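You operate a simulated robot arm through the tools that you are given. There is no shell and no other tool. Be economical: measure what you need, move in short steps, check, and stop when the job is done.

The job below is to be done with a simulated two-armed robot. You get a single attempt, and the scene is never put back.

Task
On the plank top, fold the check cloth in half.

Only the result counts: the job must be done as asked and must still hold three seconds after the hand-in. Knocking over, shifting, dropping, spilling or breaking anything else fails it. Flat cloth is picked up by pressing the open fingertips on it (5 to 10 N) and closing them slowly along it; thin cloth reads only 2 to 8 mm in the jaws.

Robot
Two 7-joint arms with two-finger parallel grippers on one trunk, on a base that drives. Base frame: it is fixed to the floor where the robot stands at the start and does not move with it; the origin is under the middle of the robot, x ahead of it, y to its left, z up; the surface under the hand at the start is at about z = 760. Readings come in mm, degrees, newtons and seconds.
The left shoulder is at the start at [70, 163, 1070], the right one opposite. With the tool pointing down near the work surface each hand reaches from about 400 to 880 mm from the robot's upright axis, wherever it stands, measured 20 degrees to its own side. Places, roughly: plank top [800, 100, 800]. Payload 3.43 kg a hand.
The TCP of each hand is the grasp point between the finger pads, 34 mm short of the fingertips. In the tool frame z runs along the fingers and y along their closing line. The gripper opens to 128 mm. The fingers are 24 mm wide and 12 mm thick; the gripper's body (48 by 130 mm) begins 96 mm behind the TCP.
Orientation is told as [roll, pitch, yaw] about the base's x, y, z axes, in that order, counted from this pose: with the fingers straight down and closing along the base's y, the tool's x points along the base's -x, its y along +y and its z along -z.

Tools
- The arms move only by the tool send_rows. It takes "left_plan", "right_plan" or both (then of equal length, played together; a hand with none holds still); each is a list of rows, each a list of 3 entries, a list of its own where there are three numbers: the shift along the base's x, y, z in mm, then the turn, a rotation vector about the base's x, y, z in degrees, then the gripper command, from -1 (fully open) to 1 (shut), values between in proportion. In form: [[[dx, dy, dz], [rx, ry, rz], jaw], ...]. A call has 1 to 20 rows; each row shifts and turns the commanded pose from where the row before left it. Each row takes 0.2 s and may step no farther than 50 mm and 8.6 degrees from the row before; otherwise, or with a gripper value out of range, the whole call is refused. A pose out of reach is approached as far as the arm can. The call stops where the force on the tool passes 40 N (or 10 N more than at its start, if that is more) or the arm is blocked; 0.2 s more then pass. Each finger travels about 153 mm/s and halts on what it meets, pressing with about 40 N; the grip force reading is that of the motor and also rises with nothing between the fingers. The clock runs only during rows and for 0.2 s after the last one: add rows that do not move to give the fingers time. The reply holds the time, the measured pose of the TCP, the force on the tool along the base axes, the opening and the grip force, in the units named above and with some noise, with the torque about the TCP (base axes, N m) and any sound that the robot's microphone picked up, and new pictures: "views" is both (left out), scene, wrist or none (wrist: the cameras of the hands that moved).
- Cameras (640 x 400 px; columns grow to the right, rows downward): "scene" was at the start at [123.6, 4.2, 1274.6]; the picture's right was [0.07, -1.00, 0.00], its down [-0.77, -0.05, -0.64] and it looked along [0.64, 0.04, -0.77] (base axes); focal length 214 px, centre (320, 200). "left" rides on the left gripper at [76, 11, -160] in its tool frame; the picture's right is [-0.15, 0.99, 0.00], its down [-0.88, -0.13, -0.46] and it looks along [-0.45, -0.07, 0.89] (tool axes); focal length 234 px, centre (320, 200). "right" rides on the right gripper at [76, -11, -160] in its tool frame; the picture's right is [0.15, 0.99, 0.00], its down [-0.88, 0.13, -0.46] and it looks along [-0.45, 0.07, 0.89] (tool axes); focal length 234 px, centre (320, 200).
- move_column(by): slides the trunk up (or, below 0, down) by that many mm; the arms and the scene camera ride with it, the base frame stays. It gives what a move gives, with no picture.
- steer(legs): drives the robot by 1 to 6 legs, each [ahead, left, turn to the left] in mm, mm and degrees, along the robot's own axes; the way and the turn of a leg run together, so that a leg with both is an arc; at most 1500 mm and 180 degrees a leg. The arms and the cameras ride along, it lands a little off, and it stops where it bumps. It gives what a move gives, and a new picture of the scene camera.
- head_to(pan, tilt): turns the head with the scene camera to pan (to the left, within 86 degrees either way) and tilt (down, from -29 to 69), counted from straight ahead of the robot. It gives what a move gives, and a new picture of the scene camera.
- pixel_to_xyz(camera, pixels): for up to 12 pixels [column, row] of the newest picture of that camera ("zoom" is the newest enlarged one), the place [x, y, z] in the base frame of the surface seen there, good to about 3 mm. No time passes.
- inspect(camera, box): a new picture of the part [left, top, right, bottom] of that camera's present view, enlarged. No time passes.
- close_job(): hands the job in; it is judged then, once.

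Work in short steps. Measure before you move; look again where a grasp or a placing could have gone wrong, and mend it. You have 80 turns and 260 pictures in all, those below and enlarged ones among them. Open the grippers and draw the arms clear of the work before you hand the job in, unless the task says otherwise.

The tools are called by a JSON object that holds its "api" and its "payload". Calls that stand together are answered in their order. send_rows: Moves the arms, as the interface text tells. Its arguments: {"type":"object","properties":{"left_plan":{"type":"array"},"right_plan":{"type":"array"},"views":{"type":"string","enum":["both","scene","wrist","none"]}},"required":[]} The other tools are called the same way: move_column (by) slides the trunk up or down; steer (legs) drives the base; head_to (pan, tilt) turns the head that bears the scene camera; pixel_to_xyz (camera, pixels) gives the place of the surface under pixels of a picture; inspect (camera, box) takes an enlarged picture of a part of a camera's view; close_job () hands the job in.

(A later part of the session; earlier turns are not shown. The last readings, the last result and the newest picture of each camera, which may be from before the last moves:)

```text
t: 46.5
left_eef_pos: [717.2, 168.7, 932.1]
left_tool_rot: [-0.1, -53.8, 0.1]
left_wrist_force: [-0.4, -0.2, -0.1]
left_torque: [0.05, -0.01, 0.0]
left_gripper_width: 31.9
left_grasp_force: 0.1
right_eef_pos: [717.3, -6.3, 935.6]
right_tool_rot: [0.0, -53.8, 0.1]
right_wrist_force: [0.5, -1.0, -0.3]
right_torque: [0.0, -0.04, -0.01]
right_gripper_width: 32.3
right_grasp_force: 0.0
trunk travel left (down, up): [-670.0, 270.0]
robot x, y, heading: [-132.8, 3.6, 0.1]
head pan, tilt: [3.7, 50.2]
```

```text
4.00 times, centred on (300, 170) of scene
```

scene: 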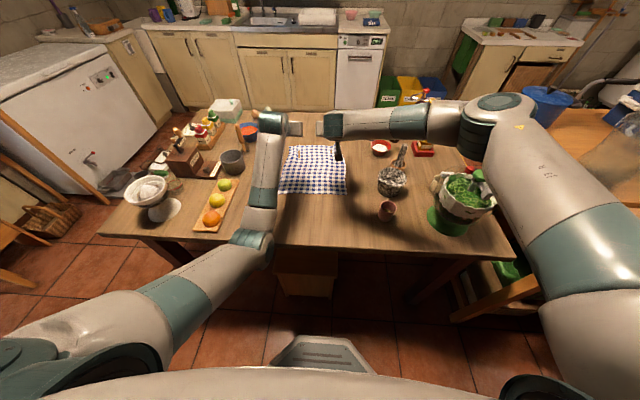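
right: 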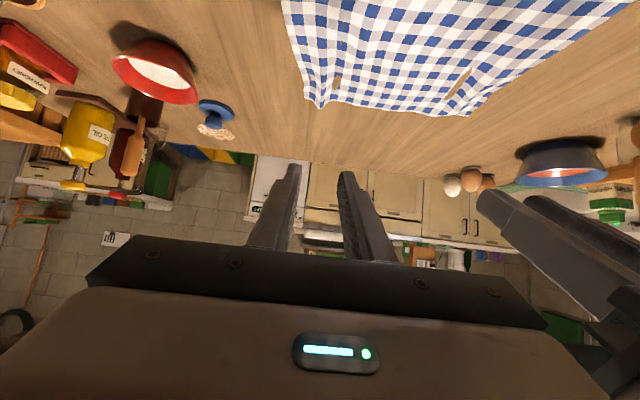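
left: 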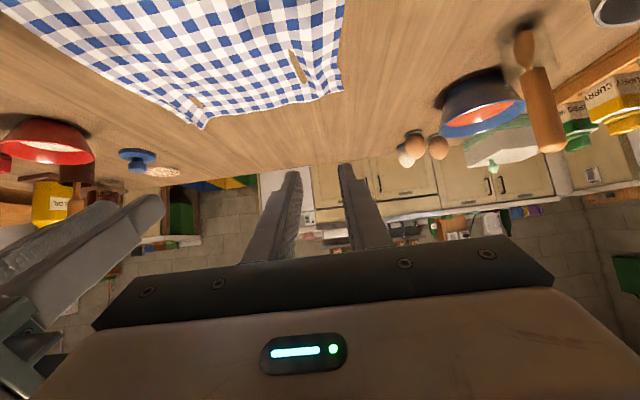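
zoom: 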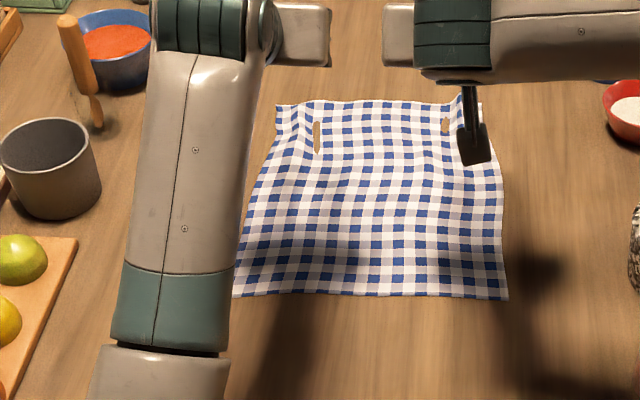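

The cloth is almost flat again, slid a little forward. Now I bring the hands back upright and turn the jaws 90° (cameras outward) well above the table.

{"api": "send_rows", "payload": {"left_plan": [[[-15, 0, 15], [0, 8, 0], 0.5], [[-15, 0, 15], [0, 8, 0], 0.5], [[-15, 0, 15], [0, 8, 0], 0.5], [[-15, 5, 15], [0, 8, 0], 0.5], [[-15, 5, 0], [0, 8, 0], 0.5], [[-15, 5, 0], [0, 8, 0], 0.5], [[0, 5, 0], [0, 5.8, 0], 0.5], [[0, 0, 0], [0, 0, -8.2], 0.5], [[0, 0, 0], [0, 0, -8.2], 0.5], [[0, 0, 0], [0, 0, -8.2], 0.5], [[0, 0, 0], [0, 0, -8.2], 0.5], [[0, 0, 0], [0, 0, -8.2], 0.5], [[0, 0, 0], [0, 0, -8.2], 0.5], [[0, 0, 0], [0, 0, -8.2], 0.5], [[0, 0, 0], [0, 0, -8.2], 0.5], [[0, 0, 0], [0, 0, -8.2], 0.5], [[0, 0, 0], [0, 0, -8.2], 0.5], [[0, 0, 0], [0, 0, -8], 0.5]], "right_plan": [[[-15, 0, 15], [0, 8, 0], 0.5], [[-15, 0, 15], [0, 8, 0], 0.5], [[-15, 0, 15], [0, 8, 0], 0.5], [[-15, -5, 15], [0, 8, 0], 0.5], [[-15, -5, 0], [0, 8, 0], 0.5], [[-15, -5, 0], [0, 8, 0], 0.5], [[0, -5, 0], [0, 5.8, 0], 0.5], [[0, 0, 0], [0, 0, 8.2], 0.5], [[0, 0, 0], [0, 0, 8.2], 0.5], [[0, 0, 0], [0, 0, 8.2], 0.5], [[0, 0, 0], [0, 0, 8.2], 0.5], [[0, 0, 0], [0, 0, 8.2], 0.5], [[0, 0, 0], [0, 0, 8.2], 0.5], [[0, 0, 0], [0, 0, 8.2], 0.5], [[0, 0, 0], [0, 0, 8.2], 0.5], [[0, 0, 0], [0, 0, 8.2], 0.5], [[0, 0, 0], [0, 0, 8.2], 0.5], [[0, 0, 0], [0, 0, 8], 0.5]], "views": "scene"}}

```text
t: 50.3
left_eef_pos: [633.7, 192.4, 992.2]
left_tool_rot: [0.0, -0.2, -90.0]
left_wrist_force: [-0.2, 0.7, 0.2]
left_torque: [0.04, -0.03, 0.01]
left_gripper_width: 31.9
left_grasp_force: 0.1
left hand out of reach, approached as far as the arm can: row 6
right_eef_pos: [598.8, -58.2, 976.4]
right_tool_rot: [-0.4, -0.5, 44.4]
right_wrist_force: [-0.8, -0.2, -0.5]
right_torque: [-0.01, 0.03, -0.03]
right_gripper_width: 31.9
right_grasp_force: 0.1
right hand out of reach, approached as far as the arm can: row 13, 14, 15, 16, 17, 18
trunk travel left (down, up): [-670.0, 270.0]
robot x, y, heading: [-132.1, -1.3, 0.0]
head pan, tilt: [3.7, 50.2]
```

scene: 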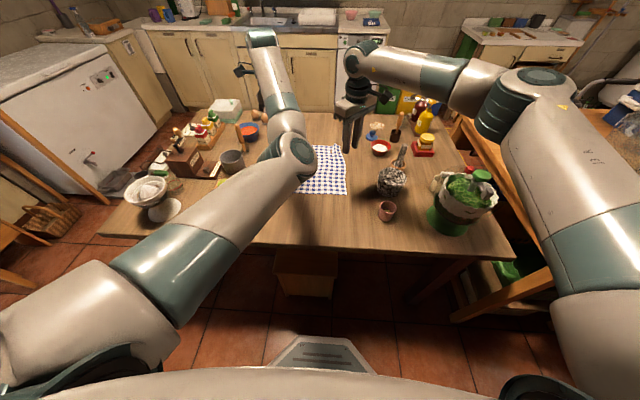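

The left turned fully; the right stopped at 44° (limit). I try turning the right the other way to −90°.

{"api": "send_rows", "payload": {"right_plan": [[[0, 0, 0], [0, 0, -8.5], 0.5], [[0, 0, 0], [0, 0, -8.5], 0.5], [[0, 0, 0], [0, 0, -8.5], 0.5], [[0, 0, 0], [0, 0, -8.5], 0.5], [[0, 0, 0], [0, 0, -8.5], 0.5], [[0, 0, 0], [0, 0, -8.5], 0.5], [[0, 0, 0], [0, 0, -8.5], 0.5], [[0, 0, 0], [0, 0, -8.5], 0.5], [[0, 0, 0], [0, 0, -8.5], 0.5], [[0, 0, 0], [0, 0, -8.5], 0.5], [[0, 0, 0], [0, 0, -8.5], 0.5], [[0, 0, 0], [0, 0, -8.5], 0.5], [[0, 0, 0], [0, 0, -8.5], 0.5], [[0, 0, 0], [0, 0, -8.5], 0.5], [[0, 0, 0], [0, 0, -8.5], 0.5], [[0, 0, 0], [0, 0, -8.2], 0.5]], "views": "scene"}}

```text
t: 53.7
left_eef_pos: [634.6, 192.6, 991.7]
left_tool_rot: [-0.1, -0.3, -89.8]
left_wrist_force: [0.2, 0.6, -0.3]
left_torque: [-0.01, -0.01, 0.0]
left_gripper_width: 31.8
left_grasp_force: 0.1
right_eef_pos: [599.8, -56.2, 976.2]
right_tool_rot: [-0.5, -0.5, -91.4]
right_wrist_force: [0.8, 0.8, 0.1]
right_torque: [0.01, -0.01, 0.0]
right_gripper_width: 32.1
right_grasp_force: 0.1
trunk travel left (down, up): [-670.0, 270.0]
robot x, y, heading: [-132.1, 1.0, 0.0]
head pan, tilt: [3.7, 50.2]
```

scene: 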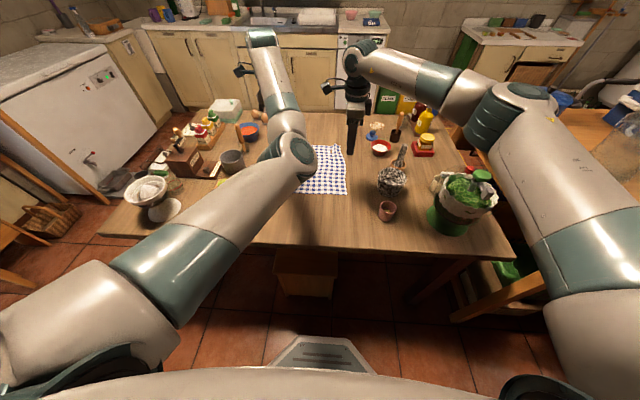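

Both jaws are now turned −90°. I check arm heights over the objects before driving ahead.

{"api": "pixel_to_xyz", "payload": {"camera": "scene", "pixels": [[295, 155], [270, 180], [230, 215], [160, 280], [275, 90], [265, 40], [400, 70], [490, 110], [355, 140], [236, 72]]}}

```text
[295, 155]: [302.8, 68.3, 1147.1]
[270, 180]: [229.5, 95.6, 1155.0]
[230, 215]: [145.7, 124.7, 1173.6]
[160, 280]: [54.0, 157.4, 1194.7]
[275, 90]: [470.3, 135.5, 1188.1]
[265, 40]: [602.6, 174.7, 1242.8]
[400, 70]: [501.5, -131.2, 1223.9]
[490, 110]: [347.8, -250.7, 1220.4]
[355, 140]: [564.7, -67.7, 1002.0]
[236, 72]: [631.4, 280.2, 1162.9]
```

Arms are high and clear. I drive ahead 150 mm.

{"api": "steer", "payload": {"legs": [[150, 0, 0]]}}

{"api": "inspect", "payload": {"camera": "scene", "box": [220, 140, 400, 250]}}

{"api": "inspect", "payload": {"camera": "right", "box": [0, 0, 640, 400]}}

{"api": "inspect", "payload": {"camera": "left", "box": [0, 0, 640, 400]}}

```text
t: 55.1
left_eef_pos: [783.6, 192.1, 993.3]
left_tool_rot: [0.0, -0.2, -89.9]
left_wrist_force: [-0.1, 0.1, -0.7]
left_torque: [0.0, 0.0, 0.02]
left_gripper_width: 32.0
left_grasp_force: 0.0
right_eef_pos: [750.4, -56.6, 977.8]
right_tool_rot: [-0.4, -0.5, -91.1]
right_wrist_force: [0.6, -0.5, -0.4]
right_torque: [0.01, -0.02, 0.0]
right_gripper_width: 32.0
right_grasp_force: 0.1
trunk travel left (down, up): [-670.0, 270.0]
robot x, y, heading: [16.5, -0.5, 0.2]
head pan, tilt: [3.7, 50.2]
```

scene: 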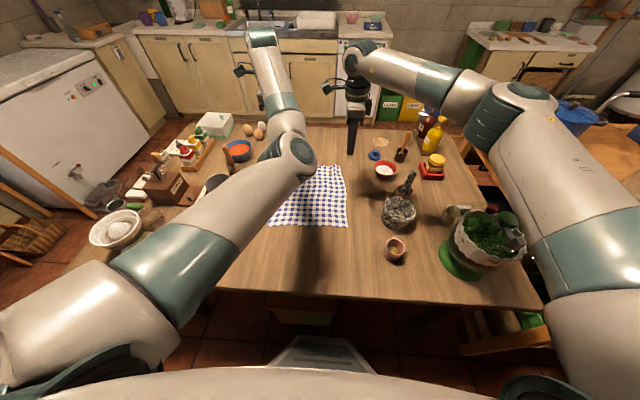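

```text
3.56 times, centred on (310, 195) of scene
```

zoom: 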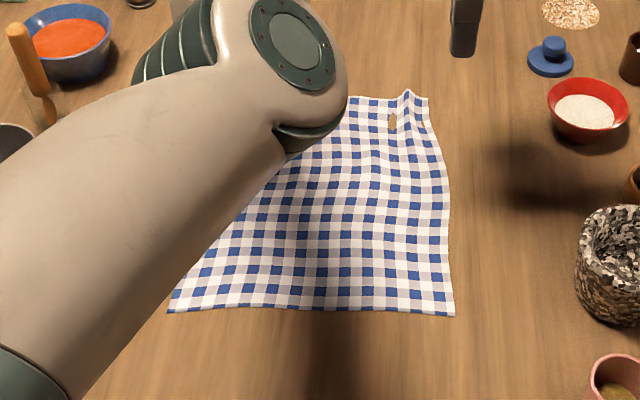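

```text
1.00 times, centred on (320, 200) of right (not enlarged: the box is as wide or as high as the picture)
```

zoom: 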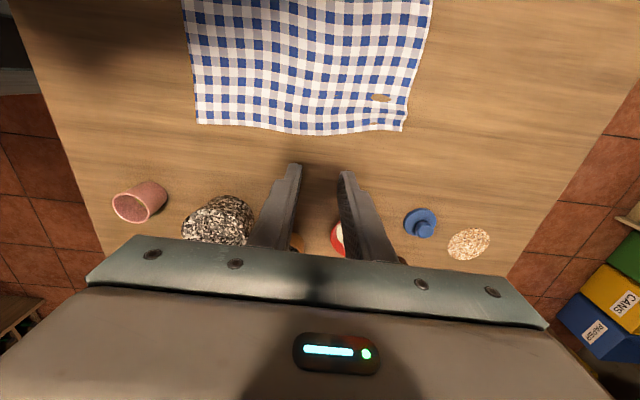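

```text
1.00 times, centred on (320, 200) of left (not enlarged: the box is as wide or as high as the picture)
```

zoom: 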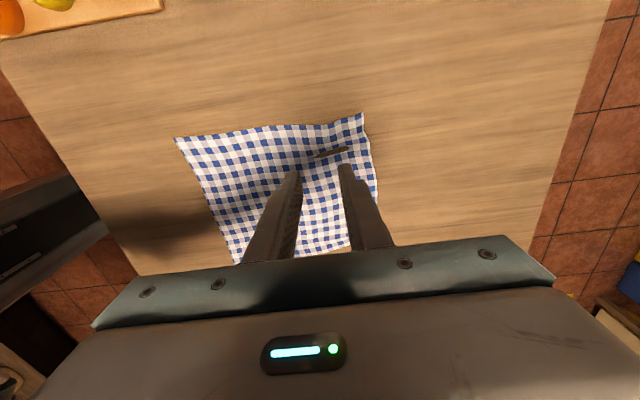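

I measure the corners from the newest enlarged (left) view.

{"api": "pixel_to_xyz", "payload": {"camera": "zoom", "pixels": [[361, 114], [176, 139], [237, 260], [368, 150], [376, 190], [350, 243], [332, 125], [375, 202]]}}

{"api": "inspect", "payload": {"camera": "right", "box": [170, 0, 450, 175]}}

```text
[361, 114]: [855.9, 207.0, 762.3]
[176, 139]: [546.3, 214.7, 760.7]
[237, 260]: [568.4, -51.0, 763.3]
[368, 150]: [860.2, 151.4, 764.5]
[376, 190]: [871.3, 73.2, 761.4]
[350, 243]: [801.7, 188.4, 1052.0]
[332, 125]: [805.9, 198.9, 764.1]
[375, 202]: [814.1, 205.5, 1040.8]
```

```text
2.29 times, centred on (310, 88) of right
```

zoom: 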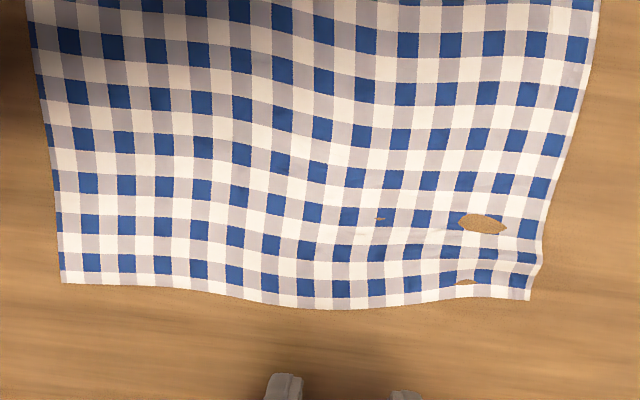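

The cloth now spans x≈557–862. I measure the right corners and drive 60 mm more ahead for reach.

{"api": "pixel_to_xyz", "payload": {"camera": "zoom", "pixels": [[528, 296], [64, 282], [300, 305], [540, 260], [590, 60], [400, 303]]}}

{"api": "steer", "payload": {"legs": [[60, 0, 0]]}}

```text
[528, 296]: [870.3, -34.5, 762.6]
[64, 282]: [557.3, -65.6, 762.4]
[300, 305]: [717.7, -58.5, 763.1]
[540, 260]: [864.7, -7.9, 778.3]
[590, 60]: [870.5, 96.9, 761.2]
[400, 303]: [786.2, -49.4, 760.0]
```

```text
t: 56.1
left_eef_pos: [835.0, 192.5, 992.9]
left_tool_rot: [-0.2, -0.1, -89.8]
left_wrist_force: [-0.1, -0.8, -0.5]
left_torque: [0.02, 0.1, -0.01]
left_gripper_width: 32.0
left_grasp_force: 0.1
right_eef_pos: [800.9, -55.6, 976.0]
right_tool_rot: [-0.6, -0.5, -91.1]
right_wrist_force: [0.0, 0.8, 0.0]
right_torque: [0.01, 0.03, 0.01]
right_gripper_width: 32.2
right_grasp_force: 0.0
trunk travel left (down, up): [-670.0, 270.0]
robot x, y, heading: [67.0, 1.2, 0.4]
head pan, tilt: [3.7, 50.2]
stopped in leg 1: the robot was blocked; the commanded pose is now the measured one
```

scene: 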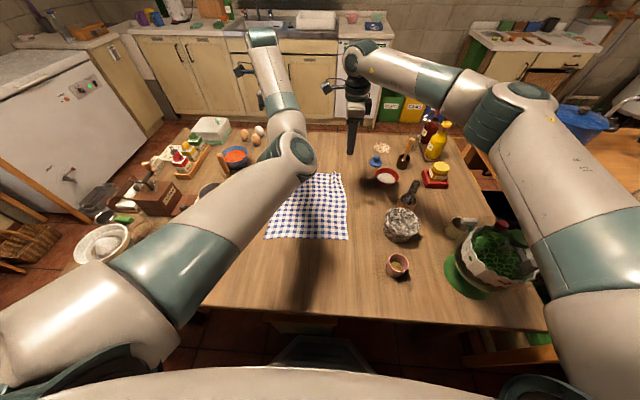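

The base touched something at +67; I back off 12 mm, checking nothing moved.

{"api": "steer", "payload": {"legs": [[-12, 0, 0]]}}

{"api": "pixel_to_xyz", "payload": {"camera": "scene", "pixels": [[267, 237], [347, 240], [341, 173]]}}

{"api": "inspect", "payload": {"camera": "right", "box": [0, 0, 640, 400]}}

{"api": "pixel_to_xyz", "payload": {"camera": "zoom", "pixels": [[150, 90], [200, 120], [340, 130], [380, 130]]}}

```text
t: 56.8
left_eef_pos: [823.1, 191.3, 991.2]
left_tool_rot: [-0.2, -0.2, -89.8]
left_wrist_force: [0.2, 0.8, -0.9]
left_torque: [0.02, 0.05, -0.02]
left_gripper_width: 32.0
left_grasp_force: 0.0
right_eef_pos: [789.1, -55.3, 975.9]
right_tool_rot: [-0.5, -0.6, -91.2]
right_wrist_force: [0.0, -0.2, -0.1]
right_torque: [-0.02, 0.06, 0.01]
right_gripper_width: 32.1
right_grasp_force: 0.1
trunk travel left (down, up): [-670.0, 270.0]
robot x, y, heading: [57.2, -2.6, 0.0]
head pan, tilt: [3.7, 50.2]
```

scene: 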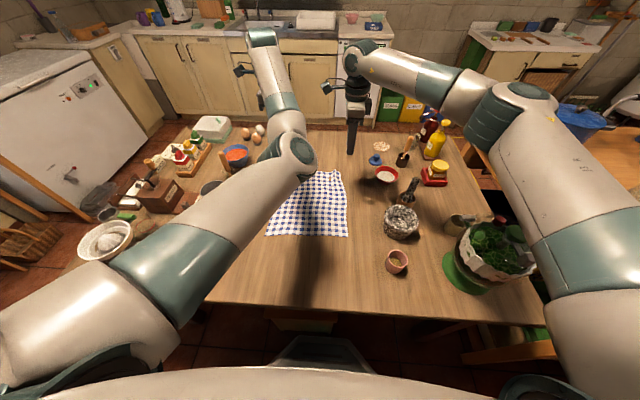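

```text
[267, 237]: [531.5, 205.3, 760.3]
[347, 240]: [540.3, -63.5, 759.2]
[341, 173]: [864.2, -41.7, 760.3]
```

```text
1.00 times, centred on (320, 200) of right (not enlarged: the box is as wide or as high as the picture)
```

zoom: 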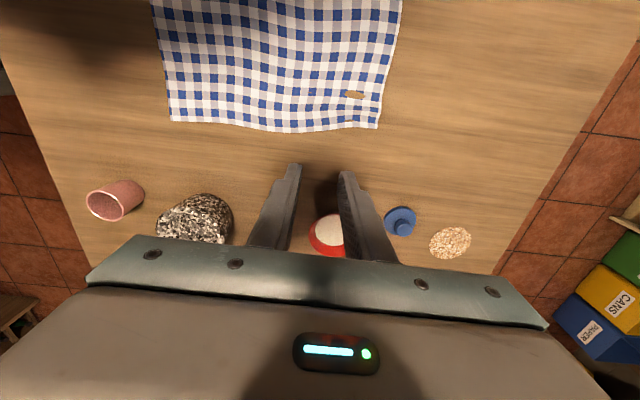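

```text
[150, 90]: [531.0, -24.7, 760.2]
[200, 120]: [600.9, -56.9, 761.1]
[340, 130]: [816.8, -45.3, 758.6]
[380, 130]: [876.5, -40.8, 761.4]
```

Table contents are unmoved. I lower both hands to ~12 mm above the far corners, jaws closing along x.

{"api": "send_rows", "payload": {"left_plan": [[[5, -2, -40], [0, 0, 0], 0.5], [[5, -2, -40], [0, 0, 0], 0.5], [[5, 0, -40], [0, 0, 0], 0.5], [[0, 0, -40], [0, 0, 0], 0.5], [[0, 0, -25], [0, 0, 0], 0.5], [[0, 0, 0], [0, 0, 0], 0.5]], "right_plan": [[[20, 14, -36], [0, 0, 0], 0.5], [[20, 13, -36], [0, 0, 0], 0.5], [[19, 13, -36], [0, 0, 0], 0.5], [[0, 0, -36], [0, 0, 0], 0.5], [[0, 0, -26], [0, 0, 0], 0.5], [[0, 0, 0], [0, 0, 0], 0.5]]}}

{"api": "inspect", "payload": {"camera": "right", "box": [240, 110, 400, 210]}}

{"api": "inspect", "payload": {"camera": "left", "box": [240, 110, 400, 210]}}

```text
t: 58.2
left_eef_pos: [836.4, 187.8, 807.5]
left_tool_rot: [0.0, -0.2, -89.8]
left_wrist_force: [0.3, -0.6, 0.3]
left_torque: [0.02, -0.03, -0.02]
left_gripper_width: 32.1
left_grasp_force: 0.1
right_eef_pos: [845.8, -16.1, 806.0]
right_tool_rot: [-0.3, -0.5, -91.2]
right_wrist_force: [0.3, 0.0, 0.2]
right_torque: [0.02, 0.02, -0.01]
right_gripper_width: 31.8
right_grasp_force: 0.0
trunk travel left (down, up): [-670.0, 270.0]
robot x, y, heading: [56.4, 1.3, 0.4]
head pan, tilt: [3.7, 50.2]
```

scene: 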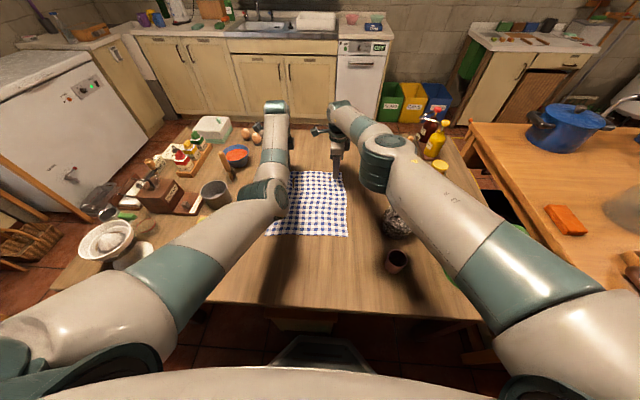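
right: 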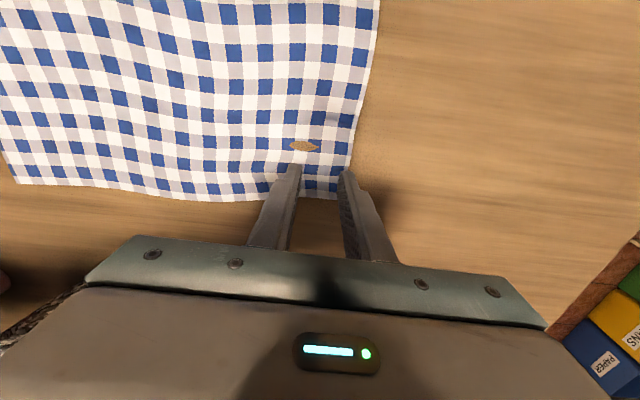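
left: 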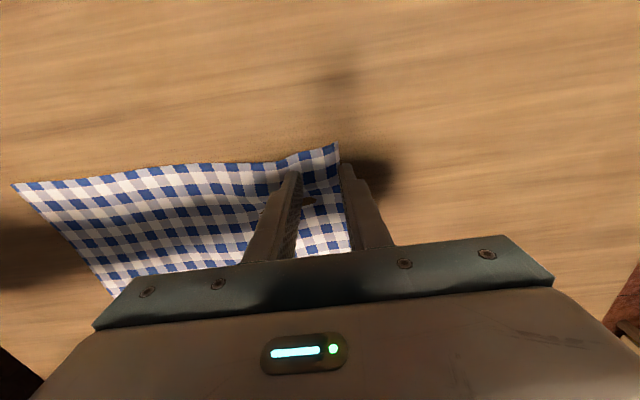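

```text
4.00 times, centred on (320, 160) of right
```

zoom: 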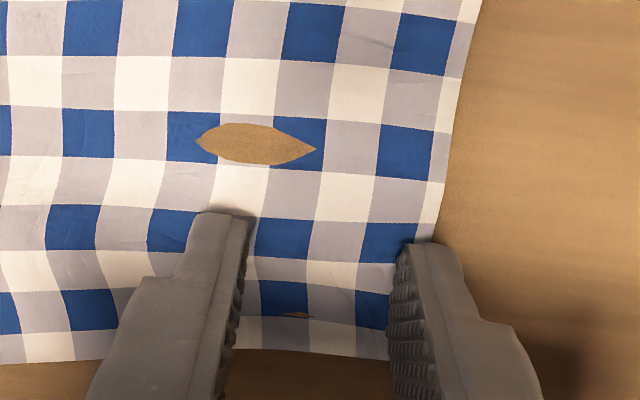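

```text
4.00 times, centred on (320, 160) of left
```

zoom: 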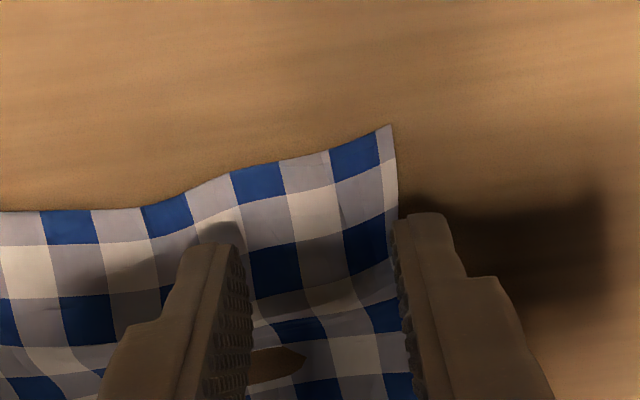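

The outer fingers are just off the hem, so I shift both 7 mm toward the robot and press down.

{"api": "send_rows", "payload": {"left_plan": [[[-8, 0, 0], [0, 0, 0], 0.5], [[0, 0, -6], [0, 0, 0], 0.5], [[0, 0, -4], [0, 0, 0], 0.5], [[0, 0, -2], [0, 0, 0], 0.5], [[0, 0, -1.5], [0, 0, 0], 0.5], [[0, 0, 0], [0, 0, 0], 0.5]], "right_plan": [[[-6, 0, 0], [0, 0, 0], 0.5], [[0, 0, -5], [0, 0, 0], 0.5], [[0, 0, -4], [0, 0, 0], 0.5], [[0, 0, -2], [0, 0, 0], 0.5], [[0, 0, -1.5], [0, 0, 0], 0.5], [[0, 0, 0], [0, 0, 0], 0.5]], "views": "none"}}

```text
t: 59.6
left_eef_pos: [827.5, 188.1, 795.6]
left_tool_rot: [0.0, -0.3, -89.9]
left_wrist_force: [0.4, 0.2, 4.0]
left_torque: [0.01, 0.05, -0.04]
left_gripper_width: 32.3
left_grasp_force: 0.0
right_eef_pos: [842.4, -15.8, 796.2]
right_tool_rot: [-0.4, -0.4, -91.3]
right_wrist_force: [0.2, -0.1, 2.9]
right_torque: [0.02, -0.05, 0.02]
right_gripper_width: 32.3
right_grasp_force: 0.2
right hand out of reach, approached as far as the arm can: row 1, 3
trunk travel left (down, up): [-670.0, 270.0]
robot x, y, heading: [58.2, 1.5, 0.1]
head pan, tilt: [3.7, 50.2]
```

Contact at 3–4 N; I press ~1.5–2 mm more and close slowly most of the way.

{"api": "send_rows", "payload": {"left_plan": [[[0, 0, -1], [0, 0, 0], 0.5], [[0, 0, -0.8], [0, 0, 0], 0.5], [[0, 0, 0], [0, 0, 0], 0.53], [[0, 0, 0], [0, 0, 0], 0.56], [[0, 0, 0], [0, 0, 0], 0.59], [[0, 0, 0], [0, 0, 0], 0.62], [[0, 0, 0], [0, 0, 0], 0.65], [[0, 0, 0], [0, 0, 0], 0.68], [[0, 0, 0], [0, 0, 0], 0.71], [[0, 0, 0], [0, 0, 0], 0.74]], "right_plan": [[[0, 0, -1], [0, 0, 0], 0.5], [[0, 0, -1], [0, 0, 0], 0.5], [[0, 0, 0], [0, 0, 0], 0.53], [[0, 0, 0], [0, 0, 0], 0.56], [[0, 0, 0], [0, 0, 0], 0.59], [[0, 0, 0], [0, 0, 0], 0.62], [[0, 0, 0], [0, 0, 0], 0.65], [[0, 0, 0], [0, 0, 0], 0.68], [[0, 0, 0], [0, 0, 0], 0.71], [[0, 0, 0], [0, 0, 0], 0.74]], "views": "none"}}

{"api": "inspect", "payload": {"camera": "right", "box": [240, 110, 400, 210]}}

{"api": "inspect", "payload": {"camera": "left", "box": [240, 110, 400, 210]}}

```text
t: 61.8
left_eef_pos: [825.8, 187.3, 793.5]
left_tool_rot: [0.1, -0.2, -89.8]
left_wrist_force: [0.1, 0.2, 14.0]
left_torque: [0.08, -0.02, -0.04]
left_gripper_width: 16.4
left_grasp_force: 0.2
right_eef_pos: [840.8, -17.0, 795.4]
right_tool_rot: [-0.2, -0.4, -91.2]
right_wrist_force: [-2.2, -0.5, 11.9]
right_torque: [0.01, -0.06, 0.01]
right_gripper_width: 16.3
right_grasp_force: 0.1
trunk travel left (down, up): [-670.0, 270.0]
robot x, y, heading: [59.7, 1.9, 0.1]
head pan, tilt: [3.7, 50.2]
```

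```text
4.00 times, centred on (320, 160) of right
```

zoom: 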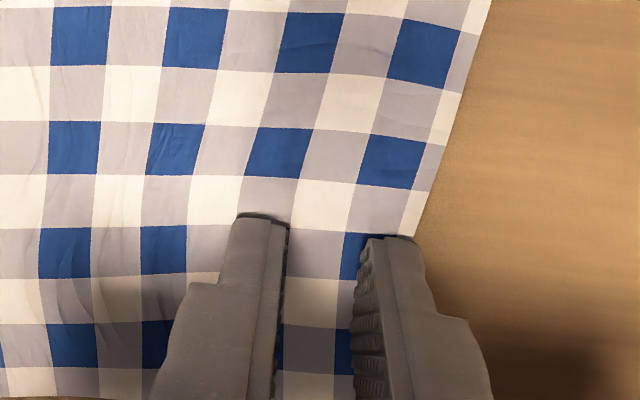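

```text
4.00 times, centred on (320, 160) of left
```

zoom: 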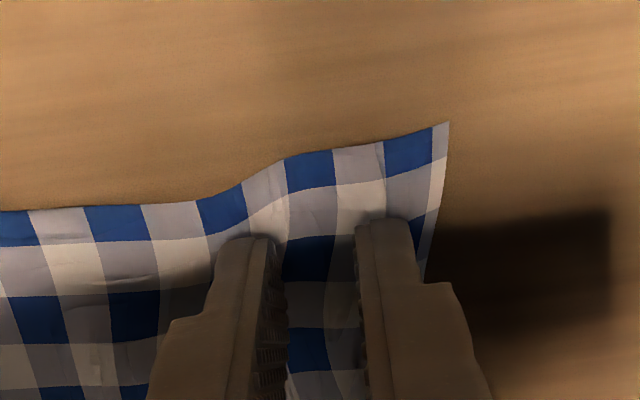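

Little was gathered from such a narrow opening. I lift, reopen to 46 mm and press harder.

{"api": "send_rows", "payload": {"left_plan": [[[0, 0, 12], [0, 0, 0], 0.74], [[0, 0, 0], [0, 0, 0], 0.28], [[0, 0, 0], [0, 0, 0], 0.28], [[0, 0, -9], [0, 0, 0], 0.28], [[0, 0, -3], [0, 0, 0], 0.28], [[0, 0, -0.4], [0, 0, 0], 0.28], [[0, 0, 0], [0, 0, 0], 0.28]], "right_plan": [[[0, 0, 12], [0, 0, 0], 0.74], [[-3, 0, 0], [0, 0, 0], 0.28], [[0, 0, 0], [0, 0, 0], 0.28], [[0, 0, -9], [0, 0, 0], 0.28], [[0, 0, -3], [0, 0, 0], 0.28], [[0, 0, -0.8], [0, 0, 0], 0.28], [[0, 0, 0], [0, 0, 0], 0.28]], "views": "none"}}

{"api": "inspect", "payload": {"camera": "right", "box": [240, 110, 400, 210]}}

{"api": "inspect", "payload": {"camera": "left", "box": [240, 110, 400, 210]}}

```text
t: 63.4
left_eef_pos: [826.9, 188.8, 796.4]
left_tool_rot: [0.3, -0.2, -89.9]
left_wrist_force: [2.2, -0.5, 11.7]
left_torque: [0.03, 0.11, 0.01]
left_gripper_width: 45.2
left_grasp_force: 0.0
right_eef_pos: [838.6, -15.9, 795.6]
right_tool_rot: [-0.2, -0.5, -91.2]
right_wrist_force: [3.4, 2.1, 13.0]
right_torque: [0.1, -0.34, 0.0]
right_gripper_width: 47.1
right_grasp_force: 0.4
right hand out of reach, approached as far as the arm can: row 2
trunk travel left (down, up): [-670.0, 270.0]
robot x, y, heading: [57.3, -1.1, -0.2]
head pan, tilt: [3.7, 50.2]
```

```text
4.00 times, centred on (320, 160) of right
```

zoom: 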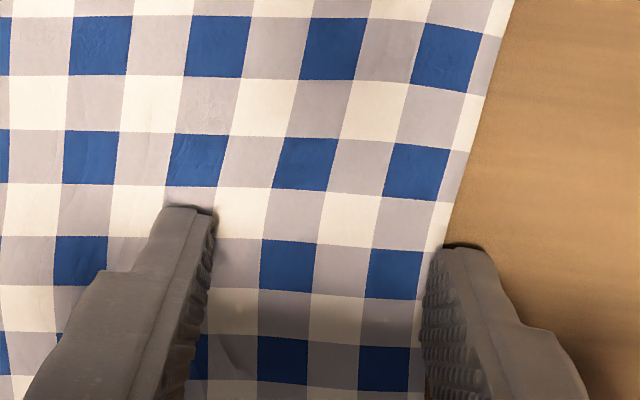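

```text
4.00 times, centred on (320, 160) of left
```

zoom: 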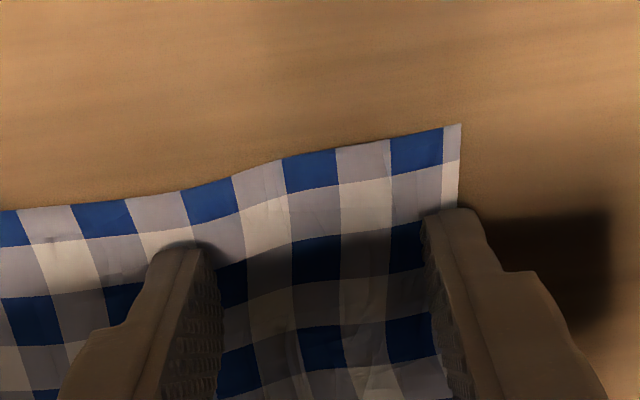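

Left is well placed; right's outer finger is just off the hem, so I shift the right 10 mm nearer.

{"api": "send_rows", "payload": {"right_plan": [[[0, 0, 10], [0, 0, 0], 0.28], [[-10, 0, 0], [0, 0, 0], 0.28], [[0, 0, 0], [0, 0, 0], 0.28], [[0, 0, -7], [0, 0, 0], 0.28], [[0, 0, -3], [0, 0, 0], 0.28], [[0, 0, 0], [0, 0, 0], 0.28]], "views": "none"}}

{"api": "inspect", "payload": {"camera": "right", "box": [240, 110, 400, 210]}}

```text
t: 64.8
left_eef_pos: [826.6, 188.3, 794.6]
left_tool_rot: [0.3, -0.2, -89.8]
left_wrist_force: [5.6, 2.1, 21.1]
left_torque: [0.16, 0.21, -0.08]
left_gripper_width: 44.2
left_grasp_force: 0.1
right_eef_pos: [827.2, -16.5, 795.7]
right_tool_rot: [-0.2, -0.4, -91.2]
right_wrist_force: [-0.6, -1.7, 8.7]
right_torque: [0.01, -0.22, -0.01]
right_gripper_width: 45.5
right_grasp_force: 0.0
trunk travel left (down, up): [-670.0, 270.0]
robot x, y, heading: [50.9, -0.8, 0.0]
head pan, tilt: [3.7, 50.2]
```

```text
4.00 times, centred on (320, 160) of right
```

zoom: 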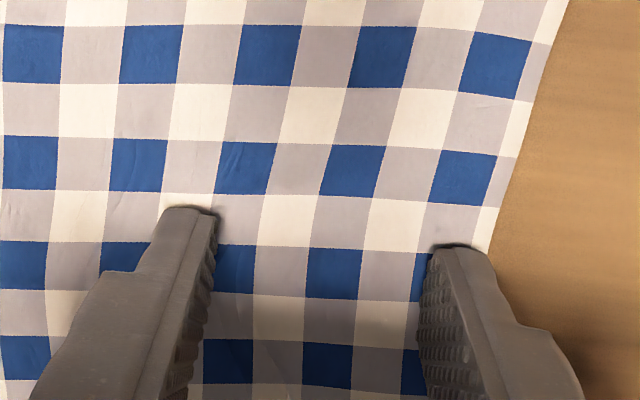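

Both are on the cloth (left 21 N, right 9 N). I ease the left, add a bit on the right and close slowly.

{"api": "send_rows", "payload": {"left_plan": [[[0, 0, 0.7], [0, 0, 0], 0.28], [[0, 0, 0], [0, 0, 0], 0.31], [[0, 0, 0], [0, 0, 0], 0.35], [[0, 0, 0], [0, 0, 0], 0.39], [[0, 0, 0], [0, 0, 0], 0.43], [[0, 0, 0], [0, 0, 0], 0.47], [[0, 0, 0], [0, 0, 0], 0.51], [[0, 0, 0], [0, 0, 0], 0.55], [[0, 0, 0], [0, 0, 0], 0.59], [[0, 0, 0], [0, 0, 0], 0.63], [[0, 0, 0], [0, 0, 0], 0.67], [[0, 0, 0], [0, 0, 0], 0.71], [[0, 0, 0], [0, 0, 0], 0.75]], "right_plan": [[[0, 0, -1.2], [0, 0, 0], 0.28], [[0, 0, 0], [0, 0, 0], 0.31], [[0, 0, 0], [0, 0, 0], 0.35], [[0, 0, 0], [0, 0, 0], 0.39], [[0, 0, 0], [0, 0, 0], 0.43], [[0, 0, 0], [0, 0, 0], 0.47], [[0, 0, 0], [0, 0, 0], 0.51], [[0, 0, 0], [0, 0, 0], 0.55], [[0, 0, 0], [0, 0, 0], 0.59], [[0, 0, 0], [0, 0, 0], 0.63], [[0, 0, 0], [0, 0, 0], 0.67], [[0, 0, 0], [0, 0, 0], 0.71], [[0, 0, 0], [0, 0, 0], 0.75]], "views": "none"}}

{"api": "inspect", "payload": {"camera": "right", "box": [240, 110, 400, 210]}}

{"api": "inspect", "payload": {"camera": "left", "box": [240, 110, 400, 210]}}

```text
t: 67.6
left_eef_pos: [824.7, 188.9, 796.1]
left_tool_rot: [0.3, -0.2, -89.8]
left_wrist_force: [-0.3, -0.2, 0.6]
left_torque: [0.04, 0.02, 0.0]
left_gripper_width: 16.3
left_grasp_force: 0.4
right_eef_pos: [826.6, -15.8, 795.0]
right_tool_rot: [-0.1, -0.4, -91.3]
right_wrist_force: [-3.5, -2.2, 31.2]
right_torque: [0.05, -0.2, -0.01]
right_gripper_width: 14.9
right_grasp_force: 0.1
trunk travel left (down, up): [-670.0, 270.0]
robot x, y, heading: [56.0, 1.3, 0.3]
head pan, tilt: [3.7, 50.2]
```

```text
4.00 times, centred on (320, 160) of right
```

zoom: 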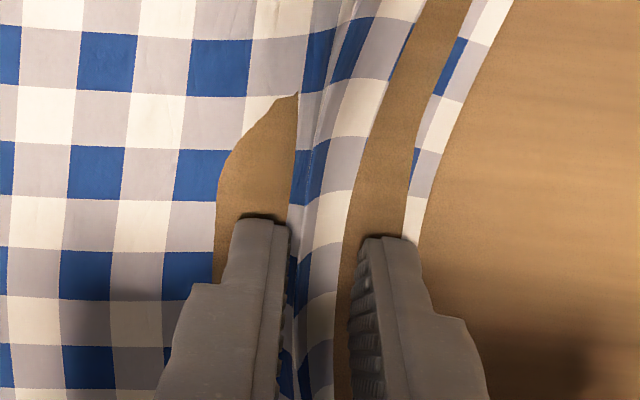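

```text
4.00 times, centred on (320, 160) of left
```

zoom: 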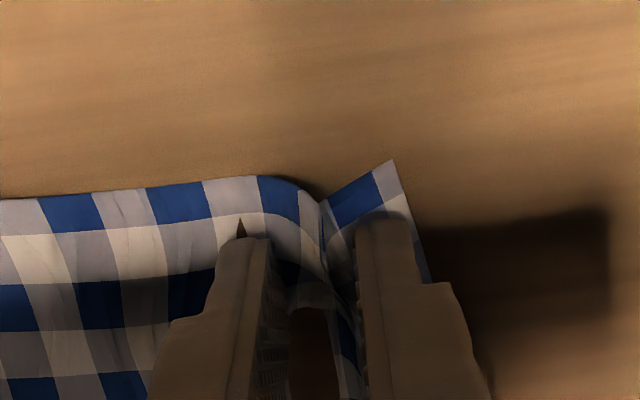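

Ridges have formed on both sides. I press the left back down slightly, ease the right, and finish closing.

{"api": "send_rows", "payload": {"left_plan": [[[0, 0, -0.8], [0, 0, 0], 0.78], [[0, 0, 0], [0, 0, 0], 0.82], [[0, 0, 0], [0, 0, 0], 0.86], [[0, 0, 0], [0, 0, 0], 0.9], [[0, 0, 0], [0, 0, 0], 0.94], [[0, 0, 0], [0, 0, 0], 1], [[0, 0, 0], [0, 0, 0], 1], [[0, 0, 0], [0, 0, 0], 1]], "right_plan": [[[0, 0, 1], [0, 0, 0], 0.78], [[0, 0, 0], [0, 0, 0], 0.82], [[0, 0, 0], [0, 0, 0], 0.86], [[0, 0, 0], [0, 0, 0], 0.9], [[0, 0, 0], [0, 0, 0], 0.94], [[0, 0, 0], [0, 0, 0], 1], [[0, 0, 0], [0, 0, 0], 1], [[0, 0, 0], [0, 0, 0], 1]], "views": "none"}}

{"api": "inspect", "payload": {"camera": "right", "box": [240, 110, 400, 210]}}

{"api": "inspect", "payload": {"camera": "left", "box": [240, 110, 400, 210]}}

```text
t: 69.4
left_eef_pos: [824.5, 187.9, 796.5]
left_tool_rot: [0.3, -0.2, -89.8]
left_wrist_force: [0.5, -2.3, 6.0]
left_torque: [-0.04, 0.02, 0.02]
left_gripper_width: 2.4
left_grasp_force: 36.6
right_eef_pos: [827.9, -16.7, 795.9]
right_tool_rot: [-0.2, -0.3, -91.2]
right_wrist_force: [-2.0, 0.1, 27.0]
right_torque: [0.16, -0.13, 0.05]
right_gripper_width: 2.4
right_grasp_force: 36.8
trunk travel left (down, up): [-670.0, 270.0]
robot x, y, heading: [60.1, 2.8, 0.1]
head pan, tilt: [3.7, 50.2]
```

```text
4.00 times, centred on (320, 160) of right
```

zoom: 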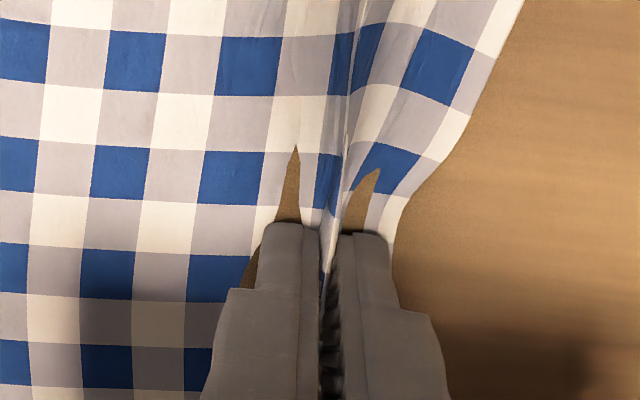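

```text
4.00 times, centred on (320, 160) of left
```

zoom: 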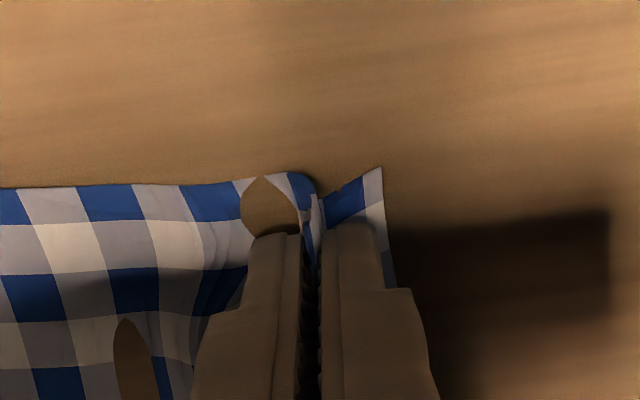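

Both hold (2.4 mm) with ridges along the hem. I lift, tilting the fingers forward progressively, to above x≈700.

{"api": "send_rows", "payload": {"left_plan": [[[-2, 0, 18], [0, 0, 0], 1], [[-8, 0, 20], [0, -4, 0], 1], [[-12, 0, 18], [0, -5, 0], 1], [[-12, 0, 12], [0, -5, 0], 1], [[-14, 0, 8], [0, -6, 0], 1], [[-18, 0, 6], [0, -6, 0], 1], [[-20, 0, 5], [0, -6, 0], 1], [[-20, 0, 4], [0, -6, 0], 1], [[0, 0, 0], [0, 0, 0], 1]], "right_plan": [[[-2, 0, 18], [0, 0, 0], 1], [[-8, 0, 20], [0, -4, 0], 1], [[-12, 0, 18], [0, -5, 0], 1], [[-12, 0, 12], [0, -5, 0], 1], [[-14, 0, 8], [0, -6, 0], 1], [[-18, 0, 6], [0, -6, 0], 1], [[-20, 0, 5], [0, -6, 0], 1], [[-20, 0, 4], [0, -6, 0], 1], [[0, 0, 0], [0, 0, 0], 1]]}}

{"api": "inspect", "payload": {"camera": "scene", "box": [220, 130, 400, 250]}}

```text
t: 71.4
left_eef_pos: [722.6, 188.0, 883.1]
left_tool_rot: [37.9, -0.2, -90.1]
left_wrist_force: [-0.2, -1.5, 0.0]
left_torque: [-0.05, -0.01, -0.05]
left_gripper_width: 2.4
left_grasp_force: 37.2
right_eef_pos: [723.6, -16.0, 883.0]
right_tool_rot: [37.6, 0.4, -91.3]
right_wrist_force: [-0.4, 1.9, 0.4]
right_torque: [0.02, 0.05, -0.02]
right_gripper_width: 2.5
right_grasp_force: 37.6
trunk travel left (down, up): [-670.0, 270.0]
robot x, y, heading: [55.9, 4.6, -0.1]
head pan, tilt: [3.7, 50.2]
```

scene: 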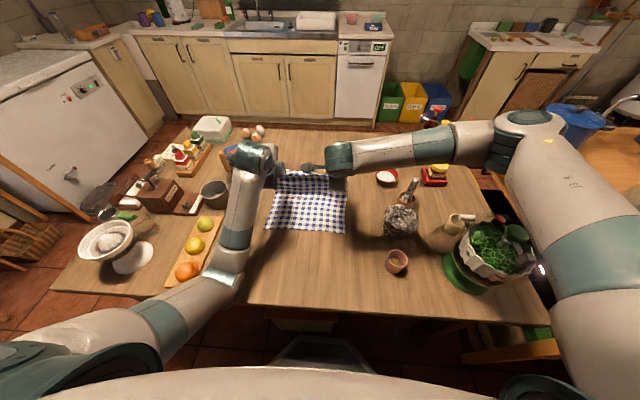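
right: 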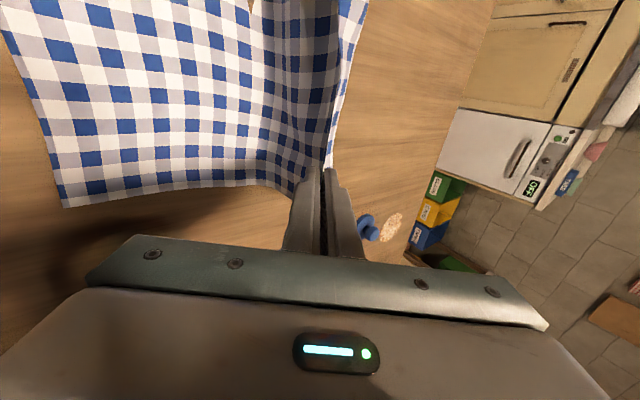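
left: 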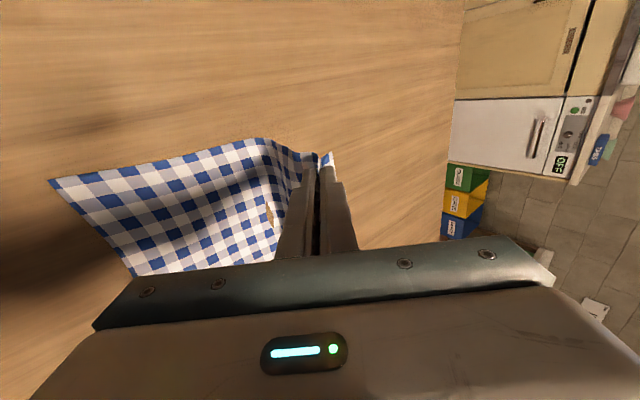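

```text
3.33 times, centred on (310, 190) of scene
```

zoom: 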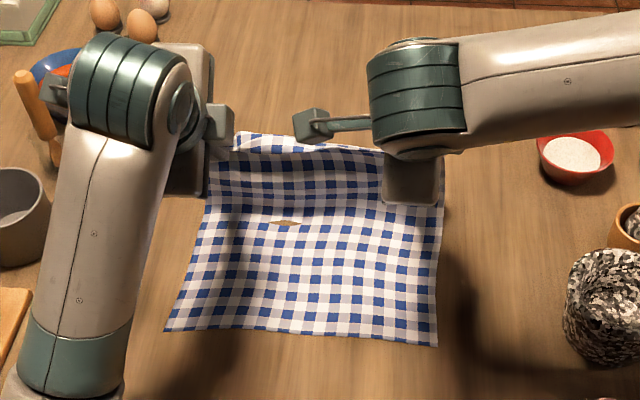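

Going well, and the left wrist now gives a side profile. I measure the near edge and hem.

{"api": "pixel_to_xyz", "payload": {"camera": "zoom", "pixels": [[168, 329], [436, 344], [300, 332], [240, 136], [300, 148], [300, 200], [380, 335]]}}

{"api": "pixel_to_xyz", "payload": {"camera": "left", "pixels": [[52, 182], [262, 140], [290, 152], [128, 265]]}}

{"api": "pixel_to_xyz", "payload": {"camera": "right", "pixels": [[66, 203], [6, 8], [240, 184]]}}

```text
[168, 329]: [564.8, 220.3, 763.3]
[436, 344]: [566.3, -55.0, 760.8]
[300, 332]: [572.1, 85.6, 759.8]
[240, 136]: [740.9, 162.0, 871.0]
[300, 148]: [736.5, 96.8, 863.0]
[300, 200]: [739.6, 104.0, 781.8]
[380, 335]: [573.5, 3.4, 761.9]
```

```text
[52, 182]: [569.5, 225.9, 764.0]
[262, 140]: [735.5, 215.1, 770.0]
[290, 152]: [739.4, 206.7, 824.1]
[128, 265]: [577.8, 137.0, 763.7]
```

```text
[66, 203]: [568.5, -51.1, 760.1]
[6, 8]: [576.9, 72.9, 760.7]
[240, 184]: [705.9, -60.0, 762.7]
```

Near edge x≈568, so the fold line should be ≈728 and pinches should end near x≈613. I lower over the fold line while tilting to 70°.

{"api": "send_rows", "payload": {"left_plan": [[[-5, 0, -8], [0, -6.4, 0], 1], [[-5, 0, -12], [0, -6.4, 0], 1], [[-5, 0, -15], [0, -6.4, 0], 1], [[-5, 0, -15], [0, -6.4, 0], 1], [[-6, 0, -15], [0, -6.4, 0], 1], [[0, 0, 0], [0, 0, 0], 1]], "right_plan": [[[-5, 0, -8], [0, -6.4, 0], 1], [[-5, 0, -12], [0, -6.4, 0], 1], [[-5, 0, -15], [0, -6.4, 0], 1], [[-5, 0, -15], [0, -6.4, 0], 1], [[-6, 0, -15], [0, -6.4, 0], 1], [[0, 0, 0], [0, 0, 0], 1]]}}

{"api": "inspect", "payload": {"camera": "scene", "box": [220, 130, 400, 250]}}

```text
t: 72.8
left_eef_pos: [694.5, 186.8, 819.2]
left_tool_rot: [70.2, -0.2, -90.1]
left_wrist_force: [-0.7, -0.8, 0.7]
left_torque: [0.01, 0.08, 0.01]
left_gripper_width: 2.3
left_grasp_force: 37.4
right_eef_pos: [696.1, -17.7, 818.6]
right_tool_rot: [69.7, 1.0, -90.9]
right_wrist_force: [0.0, 0.3, 0.5]
right_torque: [0.01, 0.07, 0.0]
right_gripper_width: 2.4
right_grasp_force: 37.5
trunk travel left (down, up): [-670.0, 270.0]
robot x, y, heading: [59.0, 1.5, -0.4]
head pan, tilt: [3.7, 50.2]
```

scene: 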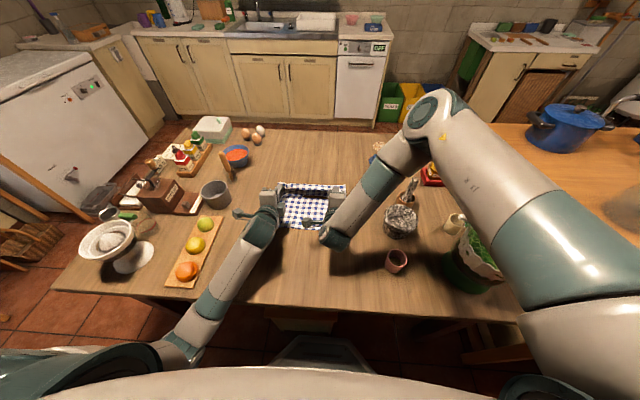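
right: 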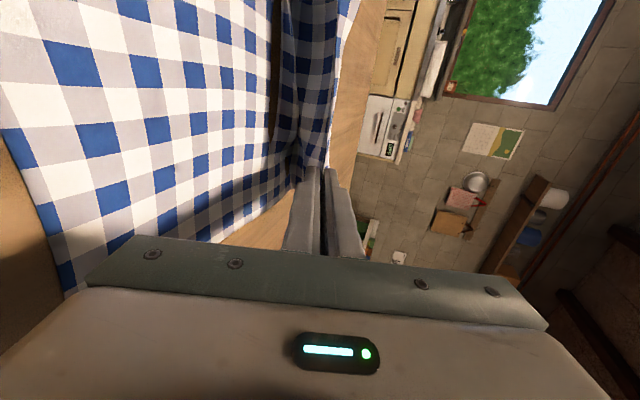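
left: 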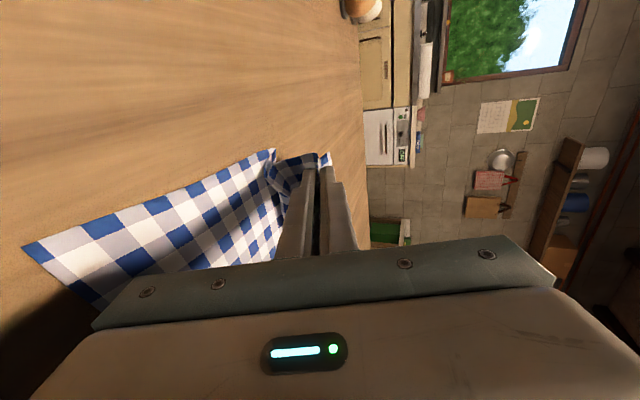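

```text
3.33 times, centred on (310, 190) of scene
```

zoom: 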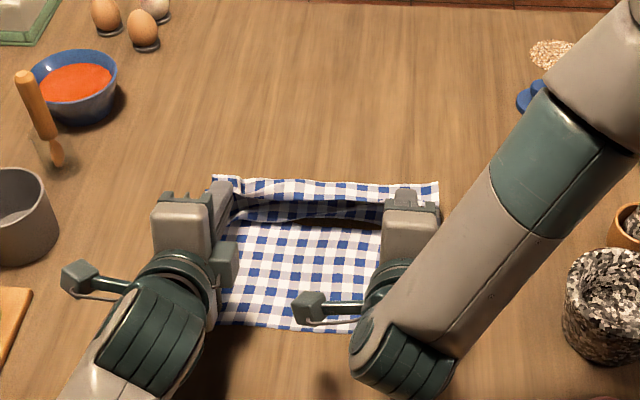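

The loop is now opening away to the far side as wanted. I check clearance of the left forearm before backing 110 mm.

{"api": "pixel_to_xyz", "payload": {"camera": "scene", "pixels": [[255, 240], [235, 275], [215, 305], [190, 340], [380, 190], [335, 235], [410, 140], [460, 110]]}}

```text
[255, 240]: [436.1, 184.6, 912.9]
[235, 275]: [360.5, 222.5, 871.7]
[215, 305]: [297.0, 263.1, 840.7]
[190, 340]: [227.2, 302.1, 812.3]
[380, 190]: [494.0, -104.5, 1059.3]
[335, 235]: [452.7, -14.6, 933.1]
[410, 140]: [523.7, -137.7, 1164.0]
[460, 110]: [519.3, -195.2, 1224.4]
```

Clearance is adequate and improves as the base backs off. I back 110 mm.

{"api": "steer", "payload": {"legs": [[-110, 0, 0]]}}

{"api": "inspect", "payload": {"camera": "scene", "box": [220, 120, 380, 220]}}

{"api": "inspect", "payload": {"camera": "left", "box": [0, 0, 640, 400]}}

```text
t: 74.0
left_eef_pos: [585.9, 188.0, 817.5]
left_tool_rot: [70.1, -0.2, -90.1]
left_wrist_force: [0.3, -0.4, 0.6]
left_torque: [-0.02, 0.02, -0.02]
left_gripper_width: 2.5
left_grasp_force: 37.1
right_eef_pos: [585.9, -16.7, 819.2]
right_tool_rot: [69.7, 1.0, -91.0]
right_wrist_force: [-0.3, 0.5, -0.4]
right_torque: [-0.01, 0.05, 0.02]
right_gripper_width: 2.5
right_grasp_force: 37.1
trunk travel left (down, up): [-670.0, 270.0]
robot x, y, heading: [-51.5, -0.3, 0.0]
head pan, tilt: [3.7, 50.2]
```

scene: 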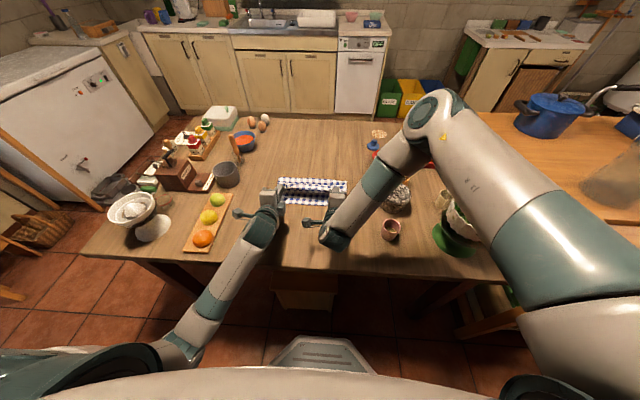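

```text
4.00 times, centred on (300, 170) of scene
```

zoom: 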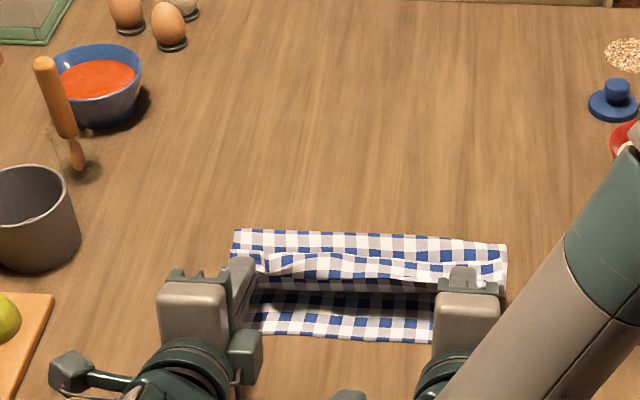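

```text
1.00 times, centred on (320, 200) of left (not enlarged: the box is as wide or as high as the picture)
```

zoom: 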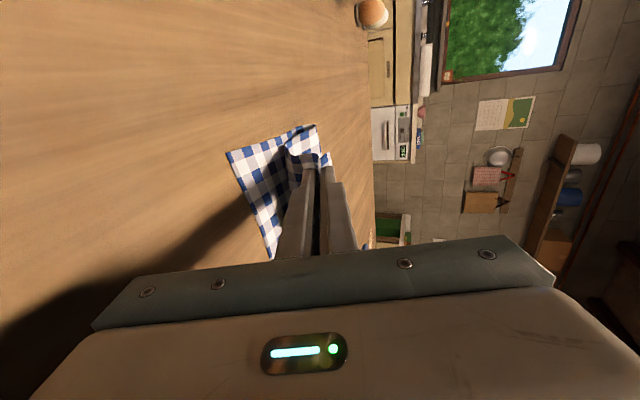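

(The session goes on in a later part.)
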